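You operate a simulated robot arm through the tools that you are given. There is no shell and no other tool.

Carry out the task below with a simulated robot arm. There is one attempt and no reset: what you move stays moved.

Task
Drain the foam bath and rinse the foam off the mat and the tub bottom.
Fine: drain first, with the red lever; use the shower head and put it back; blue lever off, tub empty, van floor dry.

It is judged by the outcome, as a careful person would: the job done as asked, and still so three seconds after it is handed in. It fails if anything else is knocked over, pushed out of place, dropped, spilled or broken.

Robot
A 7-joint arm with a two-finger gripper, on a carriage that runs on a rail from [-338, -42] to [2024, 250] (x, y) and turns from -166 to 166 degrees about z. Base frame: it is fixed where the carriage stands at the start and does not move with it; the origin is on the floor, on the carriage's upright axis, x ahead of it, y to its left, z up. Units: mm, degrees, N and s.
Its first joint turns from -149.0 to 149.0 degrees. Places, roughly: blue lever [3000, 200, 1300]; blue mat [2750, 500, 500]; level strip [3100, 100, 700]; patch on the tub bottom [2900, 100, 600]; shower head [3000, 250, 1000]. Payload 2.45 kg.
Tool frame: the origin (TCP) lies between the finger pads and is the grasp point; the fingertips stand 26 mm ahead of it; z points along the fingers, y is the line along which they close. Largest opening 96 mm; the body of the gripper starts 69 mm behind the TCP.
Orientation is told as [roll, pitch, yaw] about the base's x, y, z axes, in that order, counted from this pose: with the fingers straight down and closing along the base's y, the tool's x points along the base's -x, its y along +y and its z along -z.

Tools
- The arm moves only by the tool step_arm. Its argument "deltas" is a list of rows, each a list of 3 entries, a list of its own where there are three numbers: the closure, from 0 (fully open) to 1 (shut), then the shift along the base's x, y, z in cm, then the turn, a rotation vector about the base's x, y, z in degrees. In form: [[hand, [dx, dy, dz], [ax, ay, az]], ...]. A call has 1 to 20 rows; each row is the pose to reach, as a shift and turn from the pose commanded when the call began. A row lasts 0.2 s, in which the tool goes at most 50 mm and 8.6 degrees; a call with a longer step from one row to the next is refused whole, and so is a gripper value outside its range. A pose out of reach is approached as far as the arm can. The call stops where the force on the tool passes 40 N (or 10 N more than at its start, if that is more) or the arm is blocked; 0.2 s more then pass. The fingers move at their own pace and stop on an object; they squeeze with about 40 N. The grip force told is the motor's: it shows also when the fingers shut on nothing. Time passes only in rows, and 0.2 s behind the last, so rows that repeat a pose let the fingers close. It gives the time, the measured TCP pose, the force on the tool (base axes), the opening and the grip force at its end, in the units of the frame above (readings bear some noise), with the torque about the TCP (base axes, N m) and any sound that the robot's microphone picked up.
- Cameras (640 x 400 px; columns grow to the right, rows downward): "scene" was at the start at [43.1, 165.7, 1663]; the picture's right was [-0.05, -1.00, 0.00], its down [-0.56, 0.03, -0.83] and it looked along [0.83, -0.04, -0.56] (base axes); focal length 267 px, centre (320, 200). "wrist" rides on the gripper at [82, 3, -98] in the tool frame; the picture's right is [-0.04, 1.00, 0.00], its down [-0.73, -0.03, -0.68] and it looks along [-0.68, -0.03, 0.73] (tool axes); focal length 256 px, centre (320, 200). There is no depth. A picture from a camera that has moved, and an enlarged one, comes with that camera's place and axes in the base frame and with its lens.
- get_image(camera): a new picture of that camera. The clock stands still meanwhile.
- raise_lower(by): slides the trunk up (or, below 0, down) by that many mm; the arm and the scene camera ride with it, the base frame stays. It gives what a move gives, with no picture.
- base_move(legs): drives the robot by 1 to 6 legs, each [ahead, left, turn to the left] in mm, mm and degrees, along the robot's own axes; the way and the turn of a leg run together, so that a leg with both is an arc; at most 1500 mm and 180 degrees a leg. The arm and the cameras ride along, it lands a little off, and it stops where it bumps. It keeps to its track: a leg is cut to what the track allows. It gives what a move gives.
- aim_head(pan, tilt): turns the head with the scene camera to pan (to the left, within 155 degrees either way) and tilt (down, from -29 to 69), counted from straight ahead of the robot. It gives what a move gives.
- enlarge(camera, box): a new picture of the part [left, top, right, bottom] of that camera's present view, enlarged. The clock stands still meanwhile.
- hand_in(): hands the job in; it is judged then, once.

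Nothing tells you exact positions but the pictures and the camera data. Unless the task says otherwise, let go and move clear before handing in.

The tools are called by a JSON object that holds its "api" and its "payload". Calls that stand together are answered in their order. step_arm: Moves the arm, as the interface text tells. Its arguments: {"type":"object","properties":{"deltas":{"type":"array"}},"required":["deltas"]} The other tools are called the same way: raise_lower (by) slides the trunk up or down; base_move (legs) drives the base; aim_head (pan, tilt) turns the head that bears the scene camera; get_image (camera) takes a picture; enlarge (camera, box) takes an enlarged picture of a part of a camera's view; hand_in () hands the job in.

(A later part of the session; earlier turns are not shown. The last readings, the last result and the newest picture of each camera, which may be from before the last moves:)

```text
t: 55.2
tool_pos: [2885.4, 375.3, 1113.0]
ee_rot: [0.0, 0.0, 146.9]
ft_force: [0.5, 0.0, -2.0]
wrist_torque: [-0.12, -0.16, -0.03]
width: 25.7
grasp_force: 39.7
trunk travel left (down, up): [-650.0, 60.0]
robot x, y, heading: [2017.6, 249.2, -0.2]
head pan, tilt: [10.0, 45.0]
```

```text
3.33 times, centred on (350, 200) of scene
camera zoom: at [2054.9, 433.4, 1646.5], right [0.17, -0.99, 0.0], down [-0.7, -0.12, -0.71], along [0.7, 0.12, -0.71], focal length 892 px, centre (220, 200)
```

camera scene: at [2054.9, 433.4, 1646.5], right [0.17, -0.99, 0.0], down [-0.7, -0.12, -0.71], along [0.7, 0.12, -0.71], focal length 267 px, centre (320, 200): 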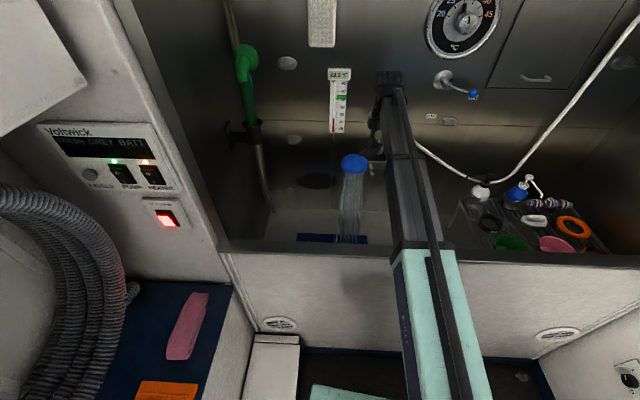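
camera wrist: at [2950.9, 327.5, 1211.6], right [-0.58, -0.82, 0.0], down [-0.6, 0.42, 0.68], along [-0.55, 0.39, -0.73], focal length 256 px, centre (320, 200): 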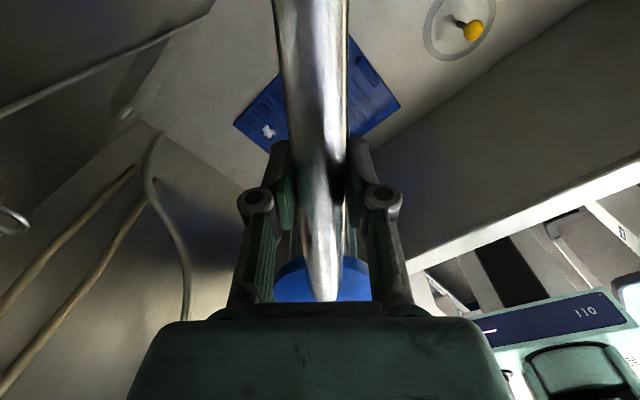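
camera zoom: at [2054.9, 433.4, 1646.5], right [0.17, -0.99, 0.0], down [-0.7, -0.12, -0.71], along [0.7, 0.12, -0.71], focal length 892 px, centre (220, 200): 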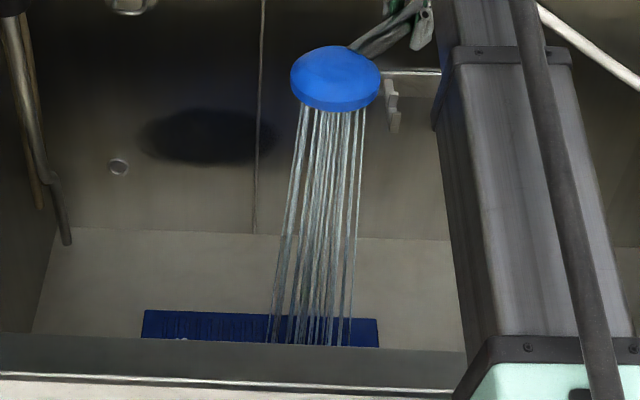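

One clump remains visible at about (2763, 630); the front column is hidden behind the handle. I sweep the spray along the rear column toward the left.

{"api": "step_arm", "payload": {"deltas": [[1, [0, 1.2, 0], [0, 0, 0]], [1, [0, 2.4, 0], [0, 0, 0]], [1, [-0.2, 3.6, 0], [0, 0, 0]], [1, [-0.3, 4.8, 0], [0, 0, 0]], [1, [-0.4, 6, 0], [0, 0, 0]], [1, [-0.5, 7.2, 0], [0, 0, 0]], [1, [-0.6, 8.4, 0], [0, 0, 0]], [1, [-0.8, 9.6, 0], [0, 0, 0]], [1, [-1, 10.8, 0], [0, 0, 0]], [1, [-1.2, 12, 0], [0, 0, 0]], [1, [-1.4, 13.2, 0], [0, 0, 0]], [1, [-1.6, 14.4, 0], [0, 0, 0]], [1, [-1.8, 15.6, 0], [0, 0, 0]], [1, [-2, 16.8, 0], [0, 0, 0]], [1, [-2.2, 18, 0], [0, 0, 0]], [1, [-2.4, 19.2, 0], [0, 0, 0]], [1, [-2.4, 20.4, 0], [0, 0, 0]], [1, [-2.4, 20.4, 0], [0, 0, 0]]]}}

{"api": "get_image", "payload": {"camera": "wrist"}}

{"api": "get_image", "payload": {"camera": "scene"}}

```text
t: 59.0
tool_pos: [2859.5, 580.1, 1114.9]
ee_rot: [0.0, 0.0, 146.9]
ft_force: [0.4, 0.8, -2.4]
wrist_torque: [-0.1, -0.12, 0.02]
width: 25.5
grasp_force: 39.8
trunk travel left (down, up): [-650.0, 60.0]
robot x, y, heading: [2015.3, 245.8, -0.2]
head pan, tilt: [10.0, 45.0]
```

```text
taken
camera wrist: at [2926.2, 532.2, 1212.9], right [-0.58, -0.82, 0.0], down [-0.6, 0.43, 0.68], along [-0.55, 0.39, -0.73], focal length 256 px, centre (320, 200)
```

wrist: 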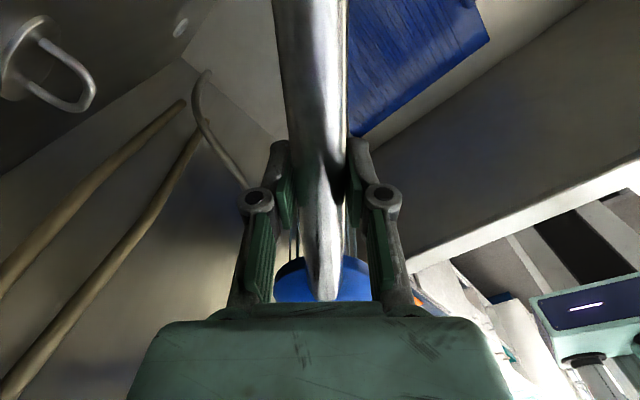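

```text
taken
camera scene: at [2055.0, 433.6, 1646.5], right [0.17, -0.99, 0.0], down [-0.7, -0.12, -0.71], along [0.7, 0.12, -0.71], focal length 267 px, centre (320, 200)
```

scene: 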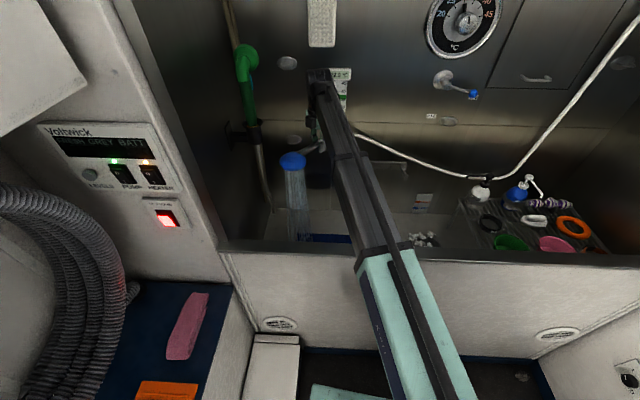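

The visible part of the mat looks clean now. I enlarge it and check the front column.

{"api": "enlarge", "payload": {"camera": "wrist", "box": [330, 0, 510, 150]}}

{"api": "enlarge", "payload": {"camera": "scene", "box": [250, 140, 480, 260]}}

```text
2.67 times, centred on (420, 75) of wrist
camera zoom: at [2926.2, 532.2, 1212.9], right [-0.58, -0.82, 0.0], down [-0.6, 0.43, 0.68], along [-0.55, 0.39, -0.73], focal length 683 px, centre (53, 533)
```

zoom: 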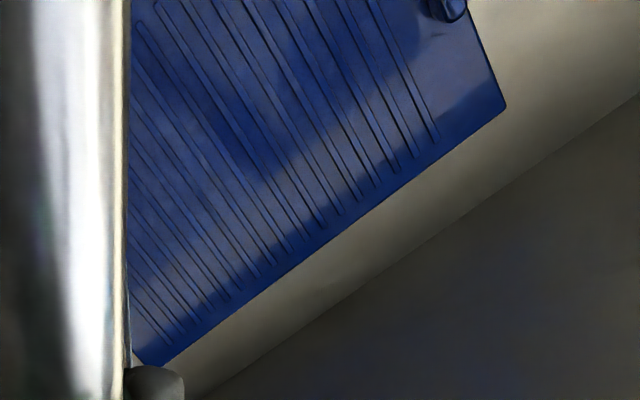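

```text
2.78 times, centred on (365, 200) of scene
camera zoom: at [2055.0, 433.6, 1646.5], right [0.17, -0.99, 0.0], down [-0.7, -0.12, -0.71], along [0.7, 0.12, -0.71], focal length 744 px, centre (195, 200)
```

zoom: 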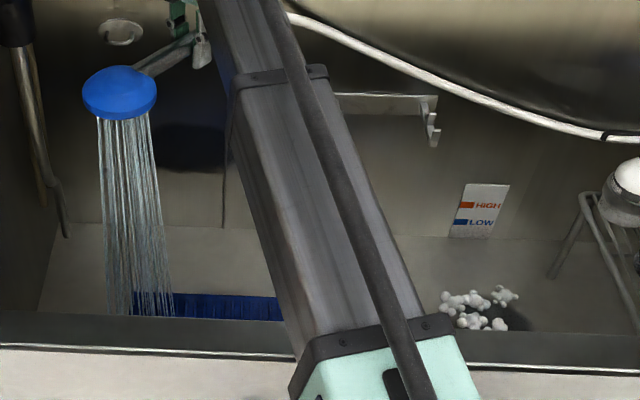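

The mat's visible part is clean. The remaining foam is the patch at about x 2890–2965, y 20–135 on the bottom near the rack. I turn the handle back parallel to the wall on my way there.

{"api": "step_arm", "payload": {"deltas": [[1, [1, -2, 0.3], [0, 0, -8]], [1, [2.2, -4.5, 0.6], [0, 0, -16]], [1, [3.5, -7, 0.9], [0, 0, -24]], [1, [5, -9.5, 1.2], [0, 0, -32]], [1, [6.5, -12, 1.5], [0, 0, -40]], [1, [8, -14.5, 1.5], [0, 0, -48]], [1, [8.5, -17, 1.5], [0, 0, -50]]]}}

{"api": "get_image", "payload": {"camera": "wrist"}}

{"api": "get_image", "payload": {"camera": "scene"}}

```text
t: 60.6
tool_pos: [2946.8, 408.3, 1129.7]
ee_rot: [0.0, 0.0, 96.8]
ft_force: [0.1, 0.0, -2.5]
wrist_torque: [-0.15, -0.04, -0.01]
width: 25.9
grasp_force: 40.0
trunk travel left (down, up): [-650.0, 60.0]
robot x, y, heading: [2016.5, 251.8, -0.1]
head pan, tilt: [10.0, 45.0]
```

```text
taken
camera wrist: at [2951.1, 326.2, 1227.8], right [-1.0, -0.08, 0.0], down [-0.06, 0.73, 0.68], along [-0.05, 0.68, -0.73], focal length 256 px, centre (320, 200)
```

wrist: 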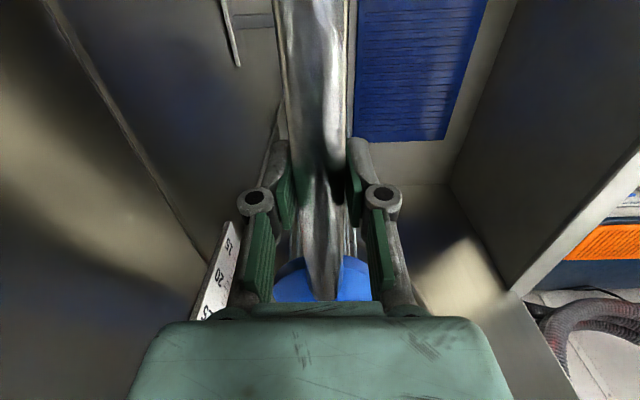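

```text
taken
camera scene: at [2055.1, 433.2, 1646.6], right [0.17, -0.99, 0.0], down [-0.7, -0.12, -0.71], along [0.7, 0.12, -0.71], focal length 267 px, centre (320, 200)
```

scene: 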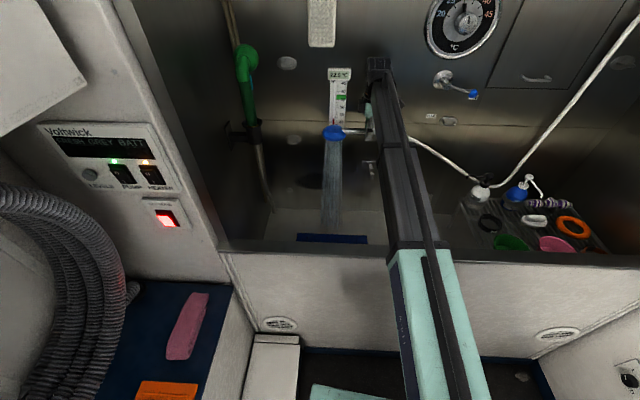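

The mat looks clean all over. Now I tilt the head so that the spray goes down and to the right, toward the patch beside the rack, keeping the hose end high and clear of the bottles.

{"api": "step_arm", "payload": {"deltas": [[1, [-0.7, -1, -0.6], [-7, 0, 0]], [1, [-1.4, -2, -1.2], [-14, 0, 0]], [1, [-2.1, -3, -1.8], [-21, 0, 0]], [1, [-2.8, -4, -2.4], [-28, 0, 0]], [1, [-3.2, -5, -3], [-35, 0, 0]], [1, [-3.2, -5, -3], [-35, 0, 0]]]}}

{"api": "get_image", "payload": {"camera": "wrist"}}

{"api": "get_image", "payload": {"camera": "scene"}}

{"api": "enlarge", "payload": {"camera": "scene", "box": [300, 120, 560, 260]}}

```text
t: 62.0
tool_pos: [2914.5, 358.8, 1099.1]
ee_rot: [4.8, 34.8, 98.4]
ft_force: [1.1, 1.1, -2.6]
wrist_torque: [-0.13, -0.01, 0.01]
width: 25.8
grasp_force: 39.9
trunk travel left (down, up): [-650.0, 60.0]
robot x, y, heading: [2017.7, 245.1, -0.2]
head pan, tilt: [10.0, 45.0]
```

```text
taken
camera wrist: at [2919.8, 349.0, 1225.8], right [-1.0, -0.07, 0.05], down [-0.06, 0.99, 0.14], along [-0.05, 0.13, -0.99], focal length 256 px, centre (320, 200)
```

wrist: 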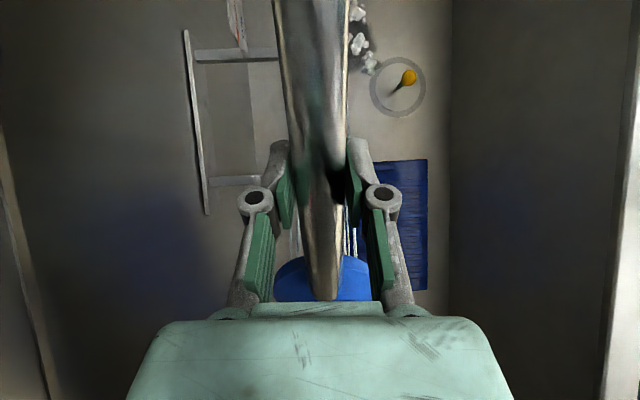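

```text
taken
camera scene: at [2055.0, 433.5, 1646.5], right [0.17, -0.99, 0.0], down [-0.7, -0.12, -0.71], along [0.7, 0.12, -0.71], focal length 267 px, centre (320, 200)
```

scene: 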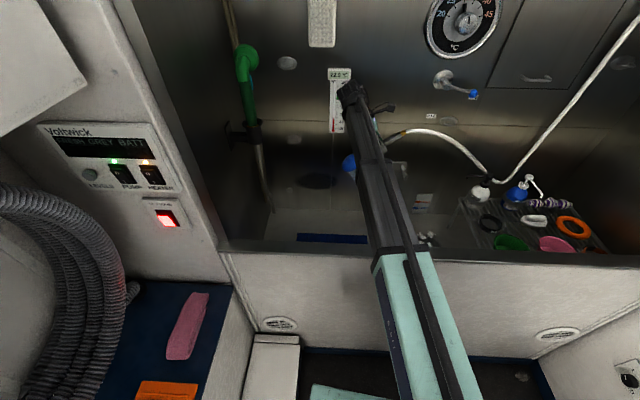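

```text
2.46 times, centred on (430, 190) of scene
camera zoom: at [2055.0, 433.5, 1646.5], right [0.17, -0.99, 0.0], down [-0.7, -0.12, -0.71], along [0.7, 0.12, -0.71], focal length 658 px, centre (49, 225)
```

zoom: 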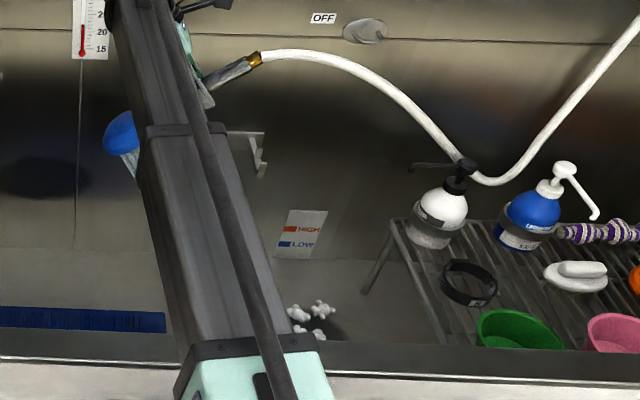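

The wrist camera now looks almost straight down: mat clean, drain with its amber stopper, and the patch next to the handle at the top. I zoom in to see where the spray lands.

{"api": "enlarge", "payload": {"camera": "wrist", "box": [180, 0, 460, 180]}}

{"api": "enlarge", "payload": {"camera": "wrist", "box": [330, 120, 480, 310]}}

```text
2.22 times, centred on (320, 90) of wrist
camera zoom: at [2919.8, 349.0, 1225.8], right [-1.0, -0.07, 0.05], down [-0.06, 0.99, 0.14], along [-0.05, 0.13, -0.99], focal length 569 px, centre (320, 444)
```

zoom: 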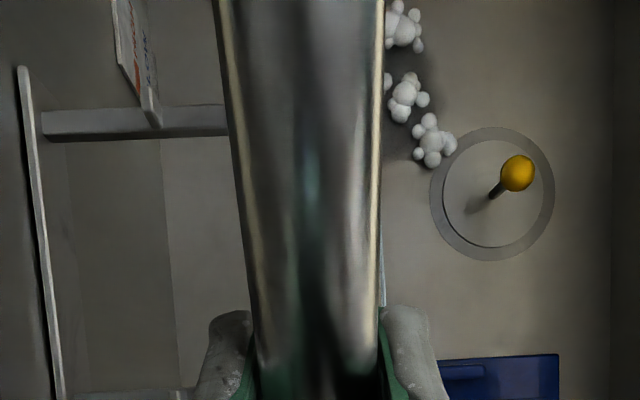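

```text
2.11 times, centred on (405, 215) of wrist
camera zoom: at [2919.8, 349.0, 1225.8], right [-1.0, -0.07, 0.05], down [-0.06, 0.99, 0.14], along [-0.05, 0.13, -0.99], focal length 539 px, centre (141, 168)
```

zoom: 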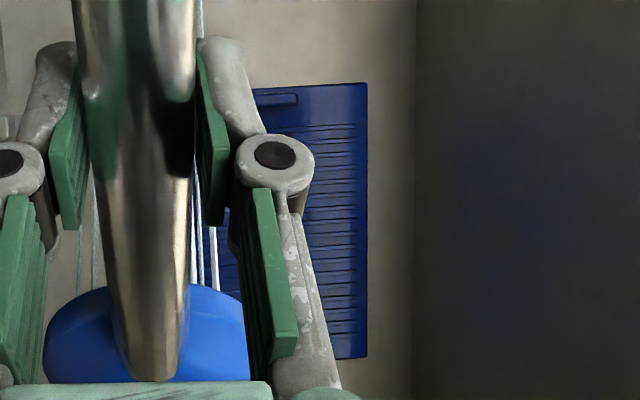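

The patch's clumps spread over about x 2800–2950, y -5–135. I sweep the spray over it lengthwise, at several sideways tilts, without bringing the hose end forward.

{"api": "step_arm", "payload": {"deltas": [[1, [0, -1.3, 0], [0, 0, 0]], [1, [0, -2.6, 0], [0, 0, 0]], [1, [0, -3.9, 0], [0, 0, 0]], [1, [0, -5.2, 0], [0, 0, 0]], [1, [0, -6.5, 0], [0, 0, 0]], [1, [0, -7.8, 0], [0, 0, 0]], [1, [0, -9.1, 0], [0, 0, 0]], [1, [0, -10.4, 0], [0, 0, 0]], [1, [0, -11.7, 0], [0, 0, 0]], [1, [0, -13, 0], [0, 0, 0]], [1, [0, -13, 0], [0, 5, 0]], [1, [0, -11.7, 0], [0, 6, 0]], [1, [0, -10.4, 0], [0, 6, 0]], [1, [0, -9.1, 0], [0, 6, 0]], [1, [0, -7.8, 0], [0, 6, 0]], [1, [0, -6.5, 0], [0, 6, 0]], [1, [0, -5.2, 0], [0, 6, 0]], [1, [0, -3.9, 0], [0, 6, 0]], [1, [0, -2.6, 0], [0, 6, 0]], [1, [0, -1.3, 0], [0, 6, 0]]]}}

{"api": "get_image", "payload": {"camera": "wrist"}}

{"api": "enlarge", "payload": {"camera": "scene", "box": [300, 120, 560, 260]}}

```text
t: 66.2
tool_pos: [2915.3, 347.7, 1098.9]
ee_rot: [11.9, 33.6, 102.4]
ft_force: [0.6, 1.0, -3.3]
wrist_torque: [-0.14, -0.04, -0.04]
width: 25.8
grasp_force: 40.0
trunk travel left (down, up): [-650.0, 60.0]
robot x, y, heading: [2018.4, 247.9, -0.1]
head pan, tilt: [10.0, 45.0]
```

```text
taken
camera wrist: at [2934.1, 336.6, 1225.0], right [-0.99, -0.07, 0.15], down [-0.04, 0.99, 0.14], along [-0.16, 0.13, -0.98], focal length 256 px, centre (320, 200)
```

wrist: 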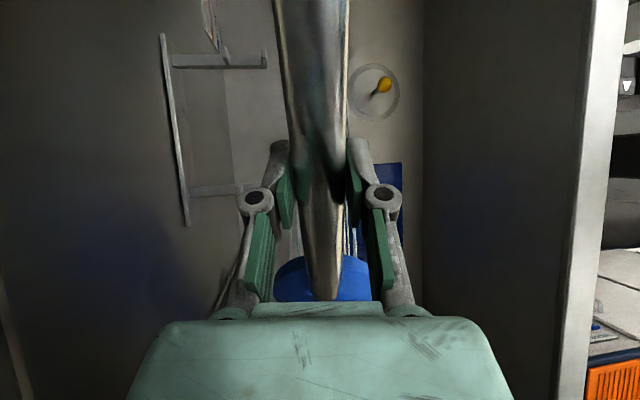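

```text
2.46 times, centred on (430, 190) of scene
camera zoom: at [2055.0, 433.5, 1646.5], right [0.17, -0.99, 0.0], down [-0.7, -0.12, -0.71], along [0.7, 0.12, -0.71], focal length 658 px, centre (49, 225)
```

zoom: 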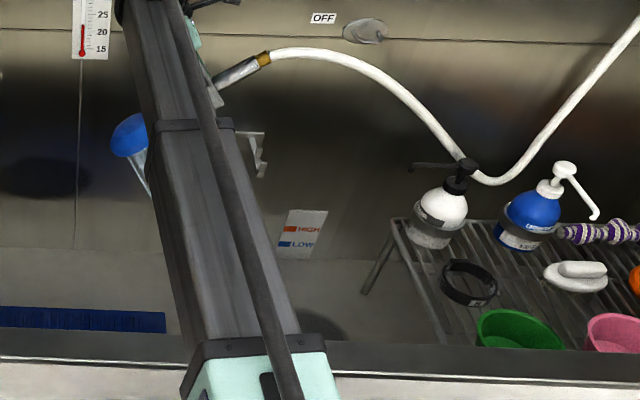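

The clumps I could see have gone. I make two more passes, one further forward and one further back, to be sure of the patch's edges.

{"api": "step_arm", "payload": {"deltas": [[1, [0, 0, 0], [0, 6, 0]], [1, [0, -1.3, 0], [0, 7, 0]], [1, [0, -2.6, 0], [0, 7, 0]], [1, [0, -3.9, 0], [0, 7, 0]], [1, [0, -5.2, 0], [0, 7, 0]], [1, [0, -6.5, 0], [0, 7, 0]], [1, [0, -7.8, 0], [0, 7, 0]], [1, [0, -9.1, 0], [0, 7, 0]], [1, [0, -10.4, 0], [0, 7, 0]], [1, [0, -11.7, 0], [0, 7, 0]], [1, [0, -12.5, 0], [0, 7, 0]], [1, [0, -12.5, 0], [0, 0, 0]], [1, [0, -12.5, 0], [0, -8, 0]], [1, [0, -12.0, 0], [0, -11, 0]], [1, [0, -10, 0], [0, -11, 0]], [1, [0, -8, 0], [0, -11, 0]], [1, [0, -6, 0], [0, -11, 0]], [1, [0, -4, 0], [0, -11, 0]], [1, [0, -2, 0], [0, -11, 0]], [1, [0, 0, 0], [0, -6, 0]]]}}

{"api": "get_image", "payload": {"camera": "wrist"}}

{"api": "enlarge", "payload": {"camera": "scene", "box": [300, 120, 560, 260]}}

```text
t: 70.4
tool_pos: [2915.1, 347.2, 1098.2]
ee_rot: [4.7, 34.7, 98.4]
ft_force: [0.5, 0.3, -3.7]
wrist_torque: [-0.14, -0.04, 0.01]
width: 25.6
grasp_force: 39.4
trunk travel left (down, up): [-650.0, 60.0]
robot x, y, heading: [2022.8, 251.1, -0.1]
head pan, tilt: [10.0, 45.0]
```

```text
taken
camera wrist: at [2920.6, 336.7, 1223.8], right [-1.0, -0.07, 0.05], down [-0.06, 0.99, 0.14], along [-0.05, 0.13, -0.99], focal length 256 px, centre (320, 200)
```

wrist: 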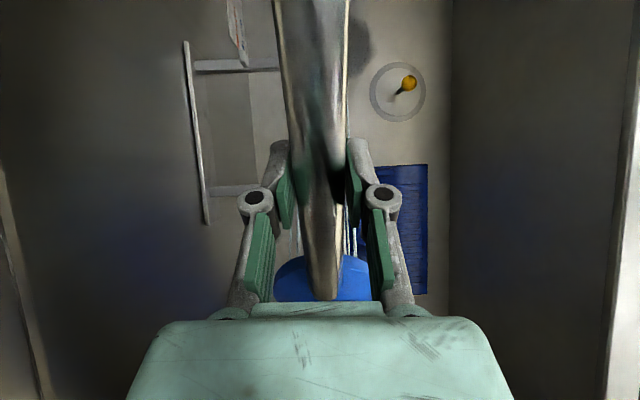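

```text
2.46 times, centred on (430, 190) of scene
camera zoom: at [2055.2, 433.6, 1646.5], right [0.17, -0.99, 0.0], down [-0.7, -0.12, -0.71], along [0.7, 0.12, -0.71], focal length 658 px, centre (49, 225)
```

zoom: 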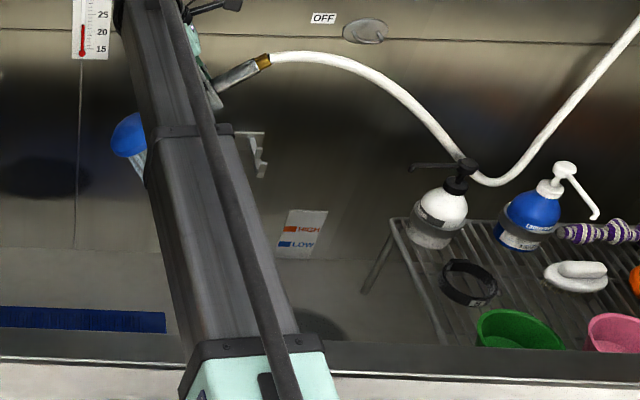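

The patch area I can see is clean. I return to above the cradle with the handle level, retracing my commanded moves exactly.

{"api": "step_arm", "payload": {"deltas": [[1, [1, -0.9, 0], [7, 0, 0]], [1, [2, -1.8, -1], [14, 0, 0]], [1, [3, -2.7, -2.5], [21, 0, 0]], [1, [4, -3.6, -4], [28, 0, 0]], [1, [5, -4.5, -6], [35, 0, 0]], [1, [5.4, -4.6, -8.5], [35, 0, 0]], [1, [5.4, -4.6, -8.5], [35, 0, 0]]]}}

{"api": "get_image", "payload": {"camera": "wrist"}}

{"api": "enlarge", "payload": {"camera": "scene", "box": [300, 120, 560, 260]}}

```text
t: 72.0
tool_pos: [2970.0, 300.3, 1013.2]
ee_rot: [0.0, 0.0, 97.0]
ft_force: [0.0, -0.2, -2.4]
wrist_torque: [-0.18, 0.0, -0.02]
width: 25.3
grasp_force: 39.4
trunk travel left (down, up): [-650.0, 60.0]
robot x, y, heading: [2018.6, 247.4, 0.2]
head pan, tilt: [10.0, 45.0]
```

```text
taken
camera wrist: at [2974.7, 219.5, 1111.0], right [-1.0, -0.08, 0.0], down [-0.06, 0.73, 0.68], along [-0.05, 0.68, -0.73], focal length 256 px, centre (320, 200)
```

wrist: 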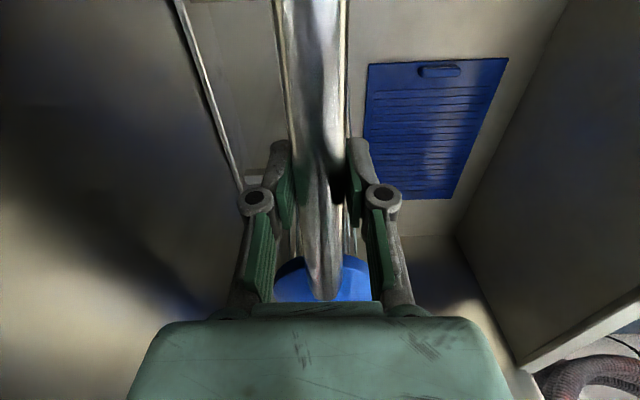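

```text
2.46 times, centred on (430, 190) of scene
camera zoom: at [2055.2, 433.5, 1646.5], right [0.17, -0.99, 0.0], down [-0.7, -0.12, -0.71], along [0.7, 0.12, -0.71], focal length 658 px, centre (49, 225)
```

zoom: 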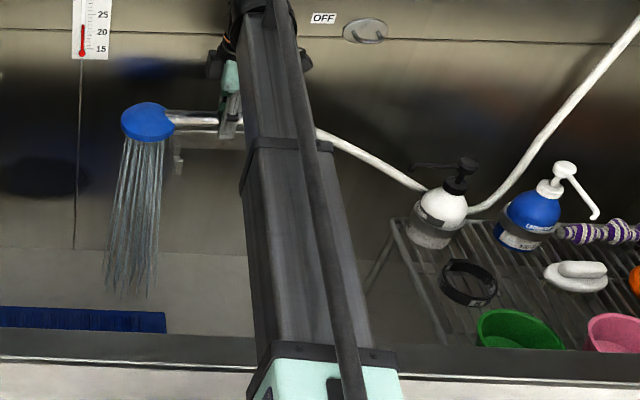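

The mat is fully clean and the handle is level above its hooks. I lower it by the same 80 mm into the cradle, still holding.

{"api": "step_arm", "payload": {"deltas": [[1, [0, 0, -2], [0, 0, 0]], [1, [0, 0, -4], [0, 0, 0]], [1, [0, 0, -5.5], [0, 0, 0]], [1, [0, 0, -6.5], [0, 0, 0]], [1, [0, 0, -7.3], [0, 0, 0]], [1, [0, 0, -8], [0, 0, 0]], [1, [0, 0, -8], [0, 0, 0]]]}}

{"api": "get_image", "payload": {"camera": "wrist"}}

{"api": "enlarge", "payload": {"camera": "scene", "box": [320, 130, 480, 220]}}

```text
t: 73.6
tool_pos: [2967.4, 300.1, 935.8]
ee_rot: [-0.3, 0.0, 96.9]
ft_force: [1.7, -1.3, 12.2]
wrist_torque: [0.95, 0.18, -0.1]
width: 25.5
grasp_force: 39.8
trunk travel left (down, up): [-650.0, 60.0]
robot x, y, heading: [2020.7, 247.7, -0.2]
head pan, tilt: [10.0, 45.0]
```

```text
taken
camera wrist: at [2972.5, 218.7, 1034.0], right [-1.0, -0.08, 0.0], down [-0.06, 0.73, 0.68], along [-0.05, 0.68, -0.73], focal length 256 px, centre (320, 200)
```

wrist: 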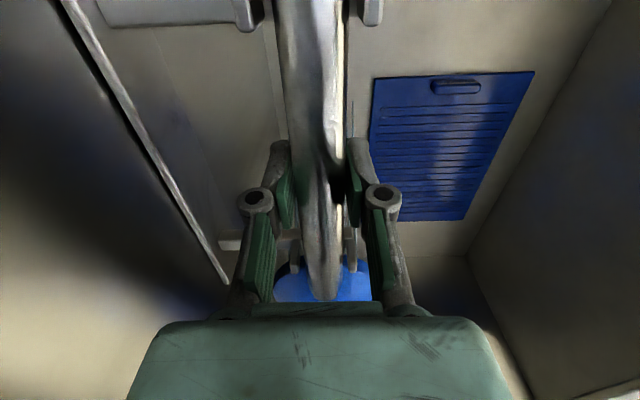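

```text
4.00 times, centred on (400, 175) of scene
camera zoom: at [2053.3, 433.1, 1646.9], right [0.17, -0.99, 0.0], down [-0.7, -0.12, -0.71], along [0.7, 0.12, -0.71], focal length 1070 px, centre (0, 300)
```

zoom: 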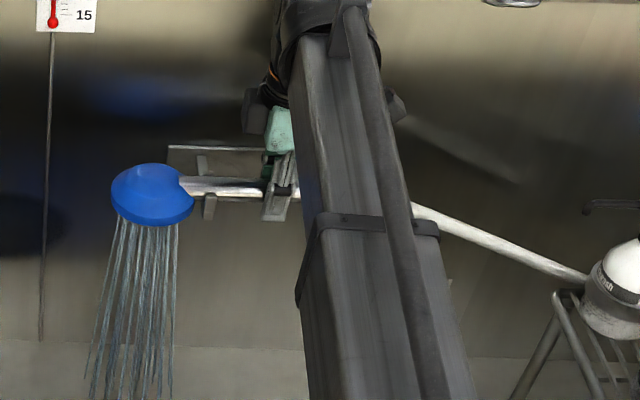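

The head is seated in its hooks, looking just as it did at the start (12 N of rest force). I open the fingers partly and rise straight up.

{"api": "step_arm", "payload": {"deltas": [[0.9, [0, 0, 0.1], [0, 0, 0]], [0.6, [0, 0, 0.1], [0, 0, 0]], [0.35, [0, 0, 0.1], [0, 0, 0]], [0.35, [0, 0, 0.1], [0, 0, 0]], [0.35, [0, 0, 0.1], [0, 0, 0]]]}}

{"api": "get_image", "payload": {"camera": "wrist"}}

```text
t: 74.8
tool_pos: [2968.3, 300.1, 934.7]
ee_rot: [0.0, 0.0, 96.9]
ft_force: [-0.6, 0.1, 1.1]
wrist_torque: [-0.02, 0.0, 0.0]
width: 62.5
grasp_force: 0.1
trunk travel left (down, up): [-650.0, 60.0]
robot x, y, heading: [2022.2, 247.2, -0.1]
head pan, tilt: [10.0, 45.0]
```

```text
taken
camera wrist: at [2972.9, 218.6, 1033.4], right [-1.0, -0.08, 0.0], down [-0.06, 0.73, 0.68], along [-0.05, 0.68, -0.73], focal length 256 px, centre (320, 200)
```

wrist: 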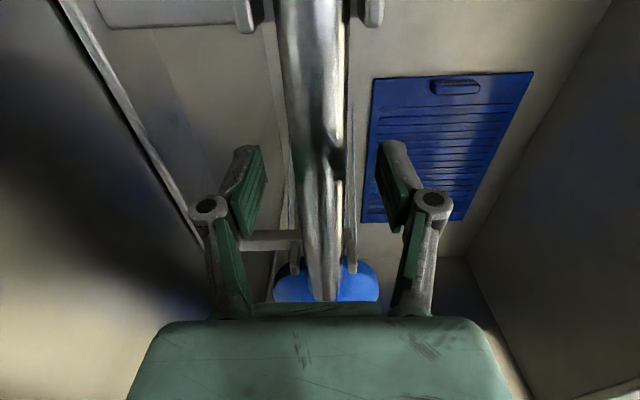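

Fingers are open and the handle rests in both hooks. I rise straight up and step back toward the tub's middle, then inspect the bottom.

{"api": "step_arm", "payload": {"deltas": [[0.35, [0, 0, 3], [0, 0, 0]], [0.35, [0, 0, 6], [0, 0, 0]], [0.35, [0, 0, 9], [0, 0, 0]], [0.35, [0, 0, 13], [0, 0, 0]], [0.35, [0, 0, 17], [0, 0, 0]], [0, [-3, 0, 21], [0, 0, 0]], [0, [-6, -1, 25], [0, 0, 0]], [0, [-9, -2, 28], [0, 0, 0]], [0, [-12, -3, 30], [0, 0, 0]]]}}

{"api": "step_arm", "payload": {"deltas": [[0, [-1, -1, 0.5], [0, 0, -8]], [0, [-2, -2, 1], [0, 0, -16]], [0, [-3, -3, 1.5], [0, 0, -24]], [0, [-4, -4, 2], [0, 0, -32]], [0, [-4, -5, 2], [0, 0, -40]], [0, [-4, -6, 2], [0, 0, -48]], [0, [-4, -7, 2], [0, 0, -56]], [0, [-4, -8, 2], [0, 0, -64]], [0, [-4, -9, 2], [0, 0, -72]], [0, [-4, -10, 2], [0, 0, -80]], [0, [-4, -10, 2], [0, 0, -88]], [0, [-4, -10, 2], [0, 0, -90]]]}}

{"api": "get_image", "payload": {"camera": "wrist"}}

{"api": "get_image", "payload": {"camera": "scene"}}

```text
refused: row 7 steps farther than a row can; nothing moved
```

```text
t: 75.8
tool_pos: [2942.7, 273.3, 956.4]
ee_rot: [-1.1, -1.0, 69.6]
ft_force: [10.7, 1.9, 4.8]
wrist_torque: [0.05, -0.24, 0.44]
width: 96.3
grasp_force: 0.0
trunk travel left (down, up): [-650.0, 60.0]
robot x, y, heading: [2019.4, 248.2, 0.2]
head pan, tilt: [10.0, 45.0]
stopped in row 4: the force on the tool passed its limit at 51 N (the readings are from after the stop); the commanded pose is now the measured one
```

```text
taken
camera wrist: at [2908.0, 196.4, 1054.0], right [-0.92, 0.39, -0.02], down [0.27, 0.67, 0.69], along [0.28, 0.63, -0.72], focal length 256 px, centre (320, 200)
```

wrist: 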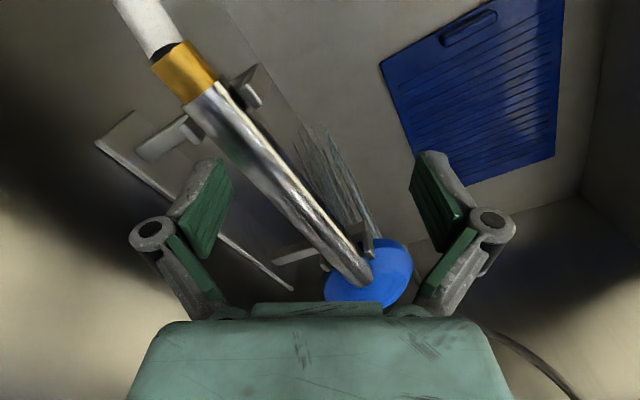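

```text
taken
camera scene: at [2054.5, 433.4, 1646.7], right [0.17, -0.98, 0.0], down [-0.7, -0.12, -0.71], along [0.7, 0.12, -0.71], focal length 267 px, centre (320, 200)
```

scene: 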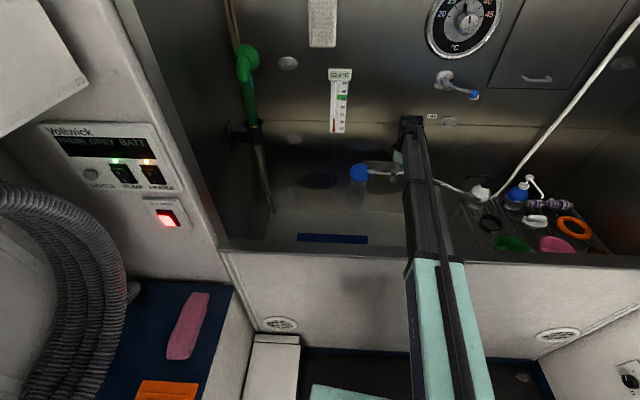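

My mistake: the lift call was refused and the next one turned the gripper while still low; the rear finger pushed against the handle (51 N). The handle is still lying in both hooks. I ease the finger off it sideways first, and look.

{"api": "step_arm", "payload": {"deltas": [[0, [0.7, 0.7, 0], [0, 0, 0]], [0, [1.5, 1.5, 0], [0, 0, 0]]]}}

{"api": "get_image", "payload": {"camera": "wrist"}}

{"api": "enlarge", "payload": {"camera": "scene", "box": [320, 130, 480, 220]}}

```text
t: 76.4
tool_pos: [2957.0, 285.7, 954.8]
ee_rot: [-0.8, -0.8, 69.6]
ft_force: [-0.2, -0.4, -0.4]
wrist_torque: [0.01, 0.04, 0.01]
width: 96.2
grasp_force: 0.1
trunk travel left (down, up): [-650.0, 60.0]
robot x, y, heading: [2018.0, 249.4, 0.2]
head pan, tilt: [10.0, 45.0]
```

```text
taken
camera wrist: at [2921.6, 210.1, 1052.1], right [-0.92, 0.39, -0.01], down [0.27, 0.67, 0.69], along [0.28, 0.63, -0.72], focal length 256 px, centre (320, 200)
```

wrist: 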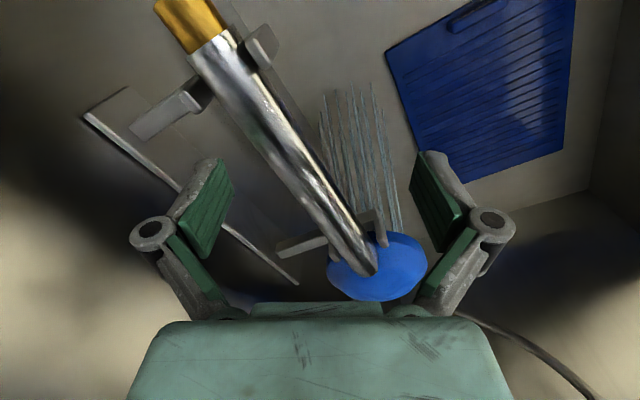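

```text
4.00 times, centred on (400, 175) of scene
camera zoom: at [2054.7, 433.5, 1646.5], right [0.17, -0.98, 0.0], down [-0.7, -0.12, -0.71], along [0.7, 0.12, -0.71], focal length 1070 px, centre (0, 300)
```

zoom: 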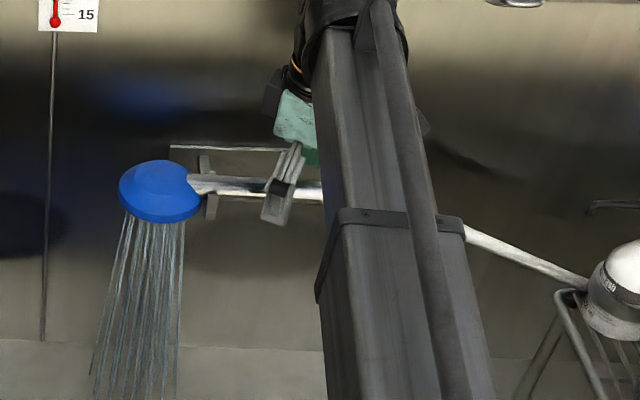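

The force is gone and the handle still lies in the hooks, perhaps shifted a few mm along its axis. I look closely before rising.

{"api": "enlarge", "payload": {"camera": "wrist", "box": [250, 160, 450, 320]}}

{"api": "enlarge", "payload": {"camera": "wrist", "box": [100, 0, 320, 160]}}

```text
2.50 times, centred on (350, 240) of wrist
camera zoom: at [2921.6, 210.1, 1052.1], right [-0.92, 0.39, -0.01], down [0.27, 0.67, 0.69], along [0.28, 0.63, -0.72], focal length 640 px, centre (245, 100)
```

zoom: 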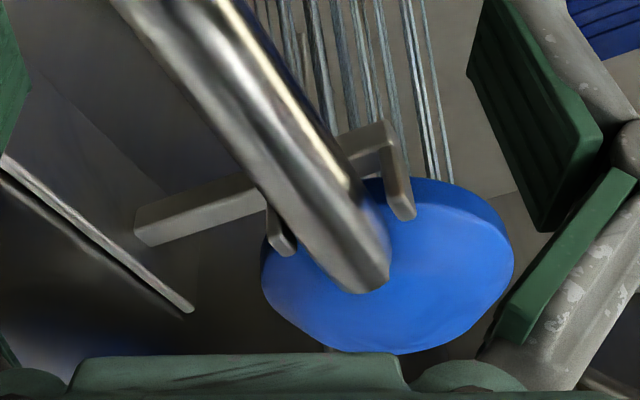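

```text
2.50 times, centred on (210, 80) of wrist
camera zoom: at [2921.6, 210.1, 1052.1], right [-0.92, 0.39, -0.01], down [0.27, 0.67, 0.69], along [0.28, 0.63, -0.72], focal length 640 px, centre (595, 500)
```

zoom: 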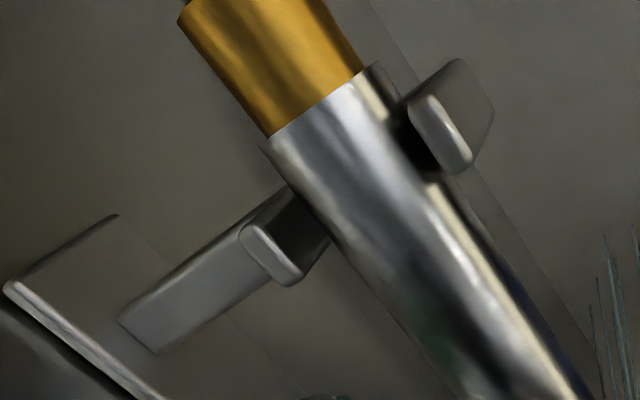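

The handle is securely between both prongs of each hook, shifted only about 8 mm along its axis. I now rise straight up, alone in one call.

{"api": "step_arm", "payload": {"deltas": [[0, [0, 0, 1], [0, 0, 0]], [0, [0, 0, 2.5], [0, 0, 0]], [0, [0, 0, 5], [0, 0, 0]], [0, [0, 0, 8], [0, 0, 0]], [0, [0, 0, 12], [0, 0, 0]], [0, [0, 0, 16], [0, 0, 0]], [0, [-2, 0, 20], [0, 0, 0]], [0, [-5, 0, 23], [0, 0, 0]], [0, [-8, 0, 26], [0, 0, 0]]]}}

{"api": "get_image", "payload": {"camera": "wrist"}}

{"api": "enlarge", "payload": {"camera": "scene", "box": [280, 120, 520, 260]}}

```text
t: 78.4
tool_pos: [2878.8, 287.3, 1216.6]
ee_rot: [-0.6, -0.8, 69.6]
ft_force: [-0.2, 0.3, -0.6]
wrist_torque: [0.0, 0.0, 0.0]
width: 95.8
grasp_force: 0.0
trunk travel left (down, up): [-650.0, 60.0]
robot x, y, heading: [2019.0, 248.8, 0.0]
head pan, tilt: [10.0, 45.0]
```

```text
taken
camera wrist: at [2842.8, 211.0, 1312.4], right [-0.92, 0.39, -0.01], down [0.27, 0.67, 0.69], along [0.28, 0.63, -0.72], focal length 256 px, centre (320, 200)
```

wrist: 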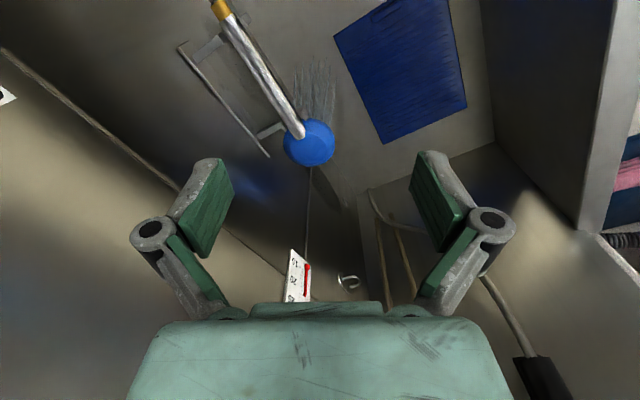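

```text
2.67 times, centred on (400, 190) of scene
camera zoom: at [2054.5, 433.4, 1646.5], right [0.17, -0.98, 0.0], down [-0.7, -0.12, -0.71], along [0.7, 0.12, -0.71], focal length 713 px, centre (107, 227)
```

zoom: 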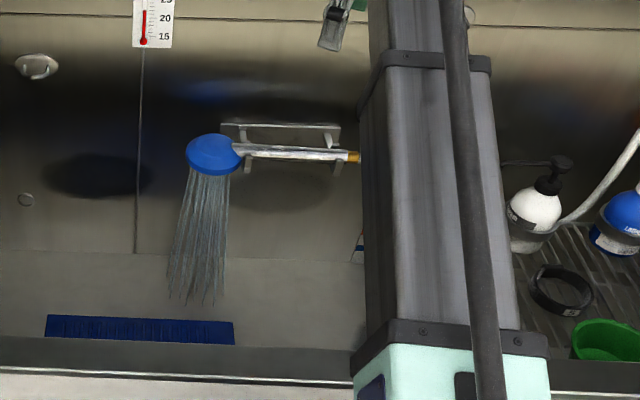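

The head is back in its cradle and free of the gripper. I turn the tool for an unobstructed look at the tub bottom before shutting the water.

{"api": "step_arm", "payload": {"deltas": [[0, [-2, -1, 1], [0, 0, -8]], [0, [-4, -2, 2], [0, 0, -16]], [0, [-6, -3, 3], [0, 0, -24]], [0, [-8, -4, 4], [0, 0, -32]], [0, [-10, -5, 5], [0, 0, -40]], [0, [-12, -6, 6], [0, 0, -48]], [0, [-14, -7, 7], [0, 0, -56]], [0, [-16, -8, 8], [0, 0, -62.6]], [0, [-18, -9, 8], [0, 0, -62.6]], [0, [-20, -10, 8], [0, 0, -62.6]]]}}

{"api": "get_image", "payload": {"camera": "wrist"}}

{"api": "get_image", "payload": {"camera": "scene"}}

```text
t: 80.6
tool_pos: [2694.6, 183.3, 1257.6]
ee_rot: [-1.3, -2.8, 7.0]
ft_force: [-0.2, -0.4, 0.3]
wrist_torque: [0.0, -0.01, 0.0]
width: 95.8
grasp_force: 0.1
out of reach, approached as far as the arm can: row 6, 7, 8, 9, 10
trunk travel left (down, up): [-650.0, 60.0]
robot x, y, heading: [2020.7, 249.0, 0.3]
head pan, tilt: [10.0, 45.0]
```

```text
taken
camera wrist: at [2605.8, 179.4, 1352.3], right [-0.08, 1.0, -0.02], down [0.7, 0.07, 0.71], along [0.71, 0.04, -0.7], focal length 256 px, centre (320, 200)
```

wrist: 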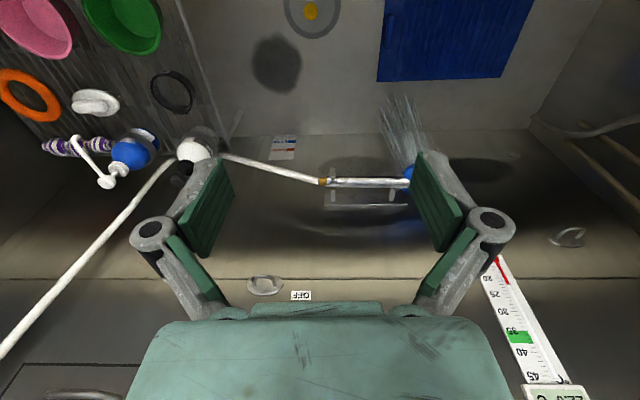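

```text
taken
camera scene: at [2054.2, 433.4, 1646.6], right [0.17, -0.98, 0.0], down [-0.7, -0.12, -0.71], along [0.7, 0.12, -0.71], focal length 267 px, centre (320, 200)
```

scene: 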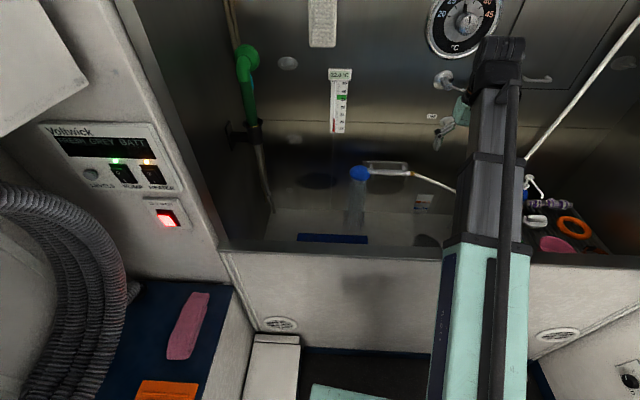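

Mat clean; where the patch was there's a dark round spot. I enlarge it to see whether it's a shadow or residue.

{"api": "enlarge", "payload": {"camera": "wrist", "box": [200, 0, 560, 170]}}

{"api": "enlarge", "payload": {"camera": "wrist", "box": [220, 10, 350, 120]}}

{"api": "enlarge", "payload": {"camera": "wrist", "box": [300, 130, 470, 230]}}

```text
1.78 times, centred on (380, 85) of wrist
camera zoom: at [2605.8, 179.4, 1352.3], right [-0.08, 1.0, -0.02], down [0.7, 0.07, 0.71], along [0.71, 0.04, -0.7], focal length 455 px, centre (213, 404)
```

zoom: 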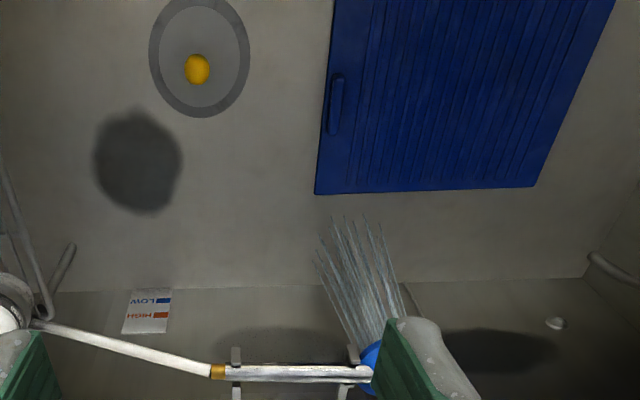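

```text
3.64 times, centred on (285, 65) of wrist
camera zoom: at [2605.8, 179.4, 1352.3], right [-0.08, 1.0, -0.02], down [0.7, 0.07, 0.71], along [0.71, 0.04, -0.7], focal length 931 px, centre (447, 691)
```

zoom: 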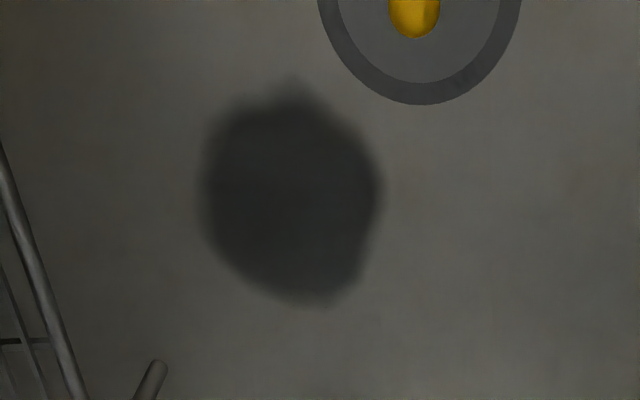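

```text
3.76 times, centred on (385, 180) of wrist
camera zoom: at [2605.8, 179.4, 1352.3], right [-0.08, 1.0, -0.02], down [0.7, 0.07, 0.71], along [0.71, 0.04, -0.7], focal length 964 px, centre (75, 275)
```

zoom: 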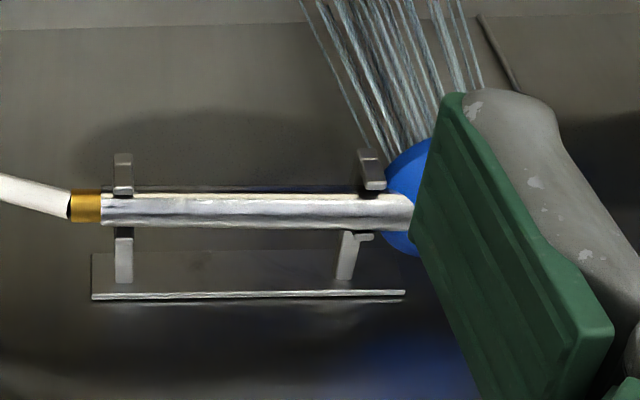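

There's a soft dark round mark where the patch was, and a similar oval on the back wall. I look at both more closely from the scene camera.

{"api": "enlarge", "payload": {"camera": "scene", "box": [260, 130, 380, 250]}}

{"api": "enlarge", "payload": {"camera": "scene", "box": [370, 190, 470, 255]}}

```text
3.33 times, centred on (320, 190) of scene
camera zoom: at [2054.2, 433.4, 1646.6], right [0.17, -0.98, 0.0], down [-0.7, -0.12, -0.71], along [0.7, 0.12, -0.71], focal length 892 px, centre (320, 233)
```

zoom: 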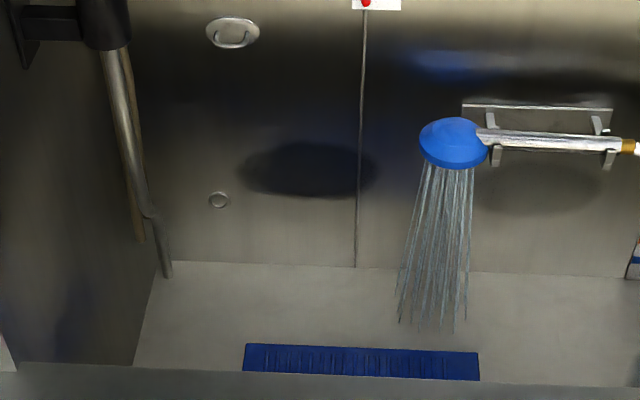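

```text
6.15 times, centred on (420, 222) of scene
camera zoom: at [2054.2, 433.4, 1646.6], right [0.17, -0.98, 0.0], down [-0.7, -0.12, -0.71], along [0.7, 0.12, -0.71], focal length 1646 px, centre (-295, 62)
```

zoom: 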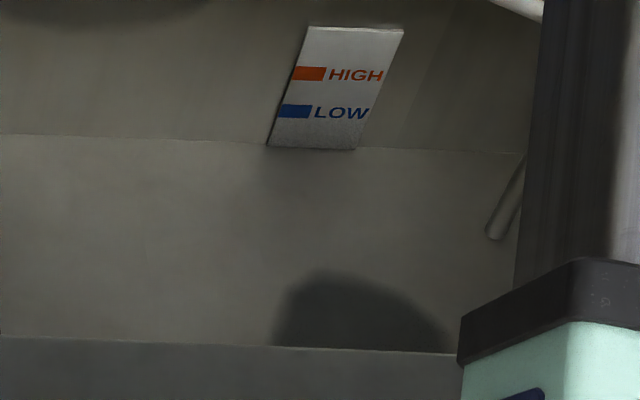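

The wall oval is just the mat's blurred reflection in the steel. For the dark mark on the bottom I bring the wrist camera closer to make sure no foam is left there.

{"api": "step_arm", "payload": {"deltas": [[0, [0.5, -1, -4], [0, 0, 0]], [0, [1, -2, -8], [0, 0, 0]], [0, [1.5, -3, -12], [0, 0, 0]], [0, [2, -4, -16], [0, 0, 0]], [0, [2.5, -5, -20], [0, 0, 0]], [0, [3, -6, -24], [0, 0, 0]], [0, [3, -7, -27], [0, 0, 0]]]}}

{"api": "get_image", "payload": {"camera": "wrist"}}

{"api": "enlarge", "payload": {"camera": "wrist", "box": [200, 0, 420, 150]}}

```text
t: 82.2
tool_pos: [2727.6, 112.3, 989.2]
ee_rot: [-0.8, -0.7, 7.0]
ft_force: [0.3, -0.2, -0.9]
wrist_torque: [0.0, -0.01, -0.04]
width: 96.0
grasp_force: 0.0
trunk travel left (down, up): [-650.0, 60.0]
robot x, y, heading: [2023.0, 249.9, -0.2]
head pan, tilt: [10.0, 45.0]
```

```text
taken
camera wrist: at [2643.6, 106.5, 1086.0], right [-0.08, 1.0, -0.01], down [0.72, 0.07, 0.69], along [0.69, 0.05, -0.72], focal length 256 px, centre (320, 200)
```

wrist: 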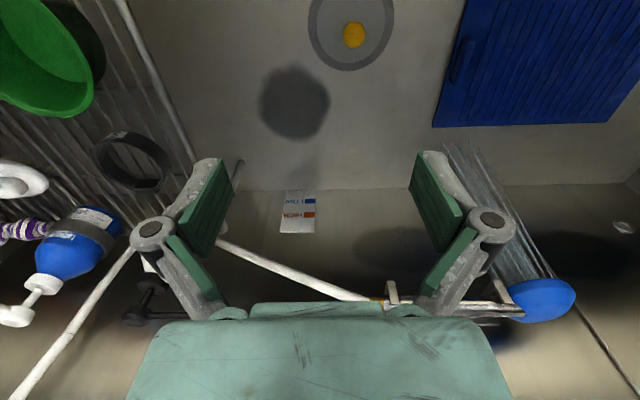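

```text
2.67 times, centred on (310, 75) of wrist
camera zoom: at [2643.6, 106.5, 1086.0], right [-0.08, 1.0, -0.01], down [0.72, 0.07, 0.69], along [0.69, 0.05, -0.72], focal length 683 px, centre (347, 533)
```

zoom: 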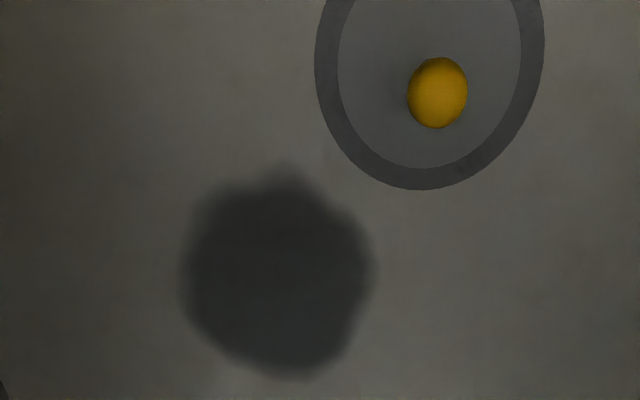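

It is a soft baked shadow with no foam on it; mat and bottom are clean. Next I shut the water: I raise the tool and pitch it forward again, fingers shut, to approach the blue lever from above its right-hand end.

{"api": "step_arm", "payload": {"deltas": [[1, [0.5, 0, 4], [0.98, -7.94, 0]], [1, [1, 0, 8], [1.95, -15.88, 0]], [1, [1.5, 0, 12], [2.93, -23.8, 0]], [1, [2, 0, 16], [3.9, -31.8, 0]], [1, [3, 0, 20], [4.88, -39.7, 0]], [1, [4, 0, 24], [5.86, -47.6, 0]], [1, [6, 0, 27], [6.83, -55.6, 0]], [1, [8, -0.3, 30], [7.8, -63.5, 0]], [1, [10, -0.6, 32], [8.8, -71.5, 0]], [1, [12, -0.8, 32], [9.76, -79.4, 0]], [1, [14, -1, 32], [10.7, -87.3, 0]], [1, [16, -1, 32], [10.98, -89.3, 0]]]}}

{"api": "get_image", "payload": {"camera": "wrist"}}

{"api": "get_image", "payload": {"camera": "scene"}}

```text
t: 84.8
tool_pos: [2888.5, 105.7, 1309.6]
ee_rot: [175.5, -89.1, -169.3]
ft_force: [0.2, -0.8, 0.1]
wrist_torque: [0.0, -0.02, 0.02]
width: 0.0
grasp_force: 28.4
trunk travel left (down, up): [-650.0, 60.0]
robot x, y, heading: [2016.9, 252.4, 0.1]
head pan, tilt: [10.0, 45.0]
```

```text
taken
camera wrist: at [2790.0, 97.9, 1225.8], right [-0.11, 0.99, 0.04], down [-0.68, -0.1, 0.72], along [0.72, 0.05, 0.69], focal length 256 px, centre (320, 200)
```

wrist: 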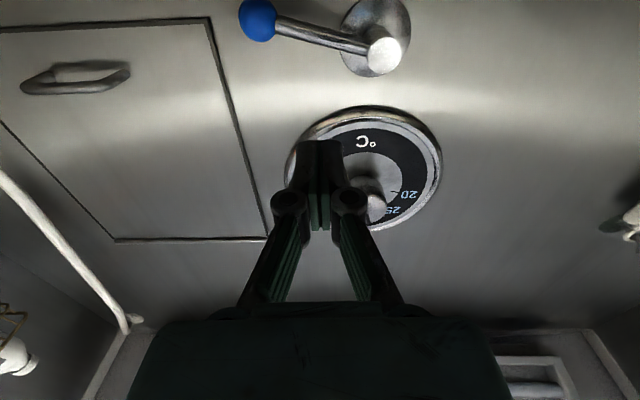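

```text
taken
camera scene: at [2055.1, 433.4, 1646.6], right [0.17, -0.98, 0.0], down [-0.7, -0.12, -0.71], along [0.7, 0.12, -0.71], focal length 267 px, centre (320, 200)
```

scene: 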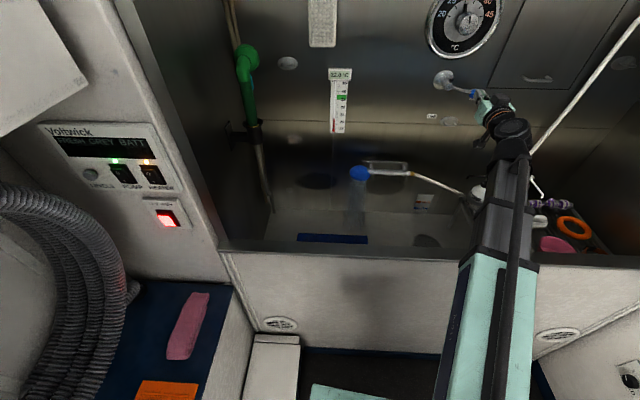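

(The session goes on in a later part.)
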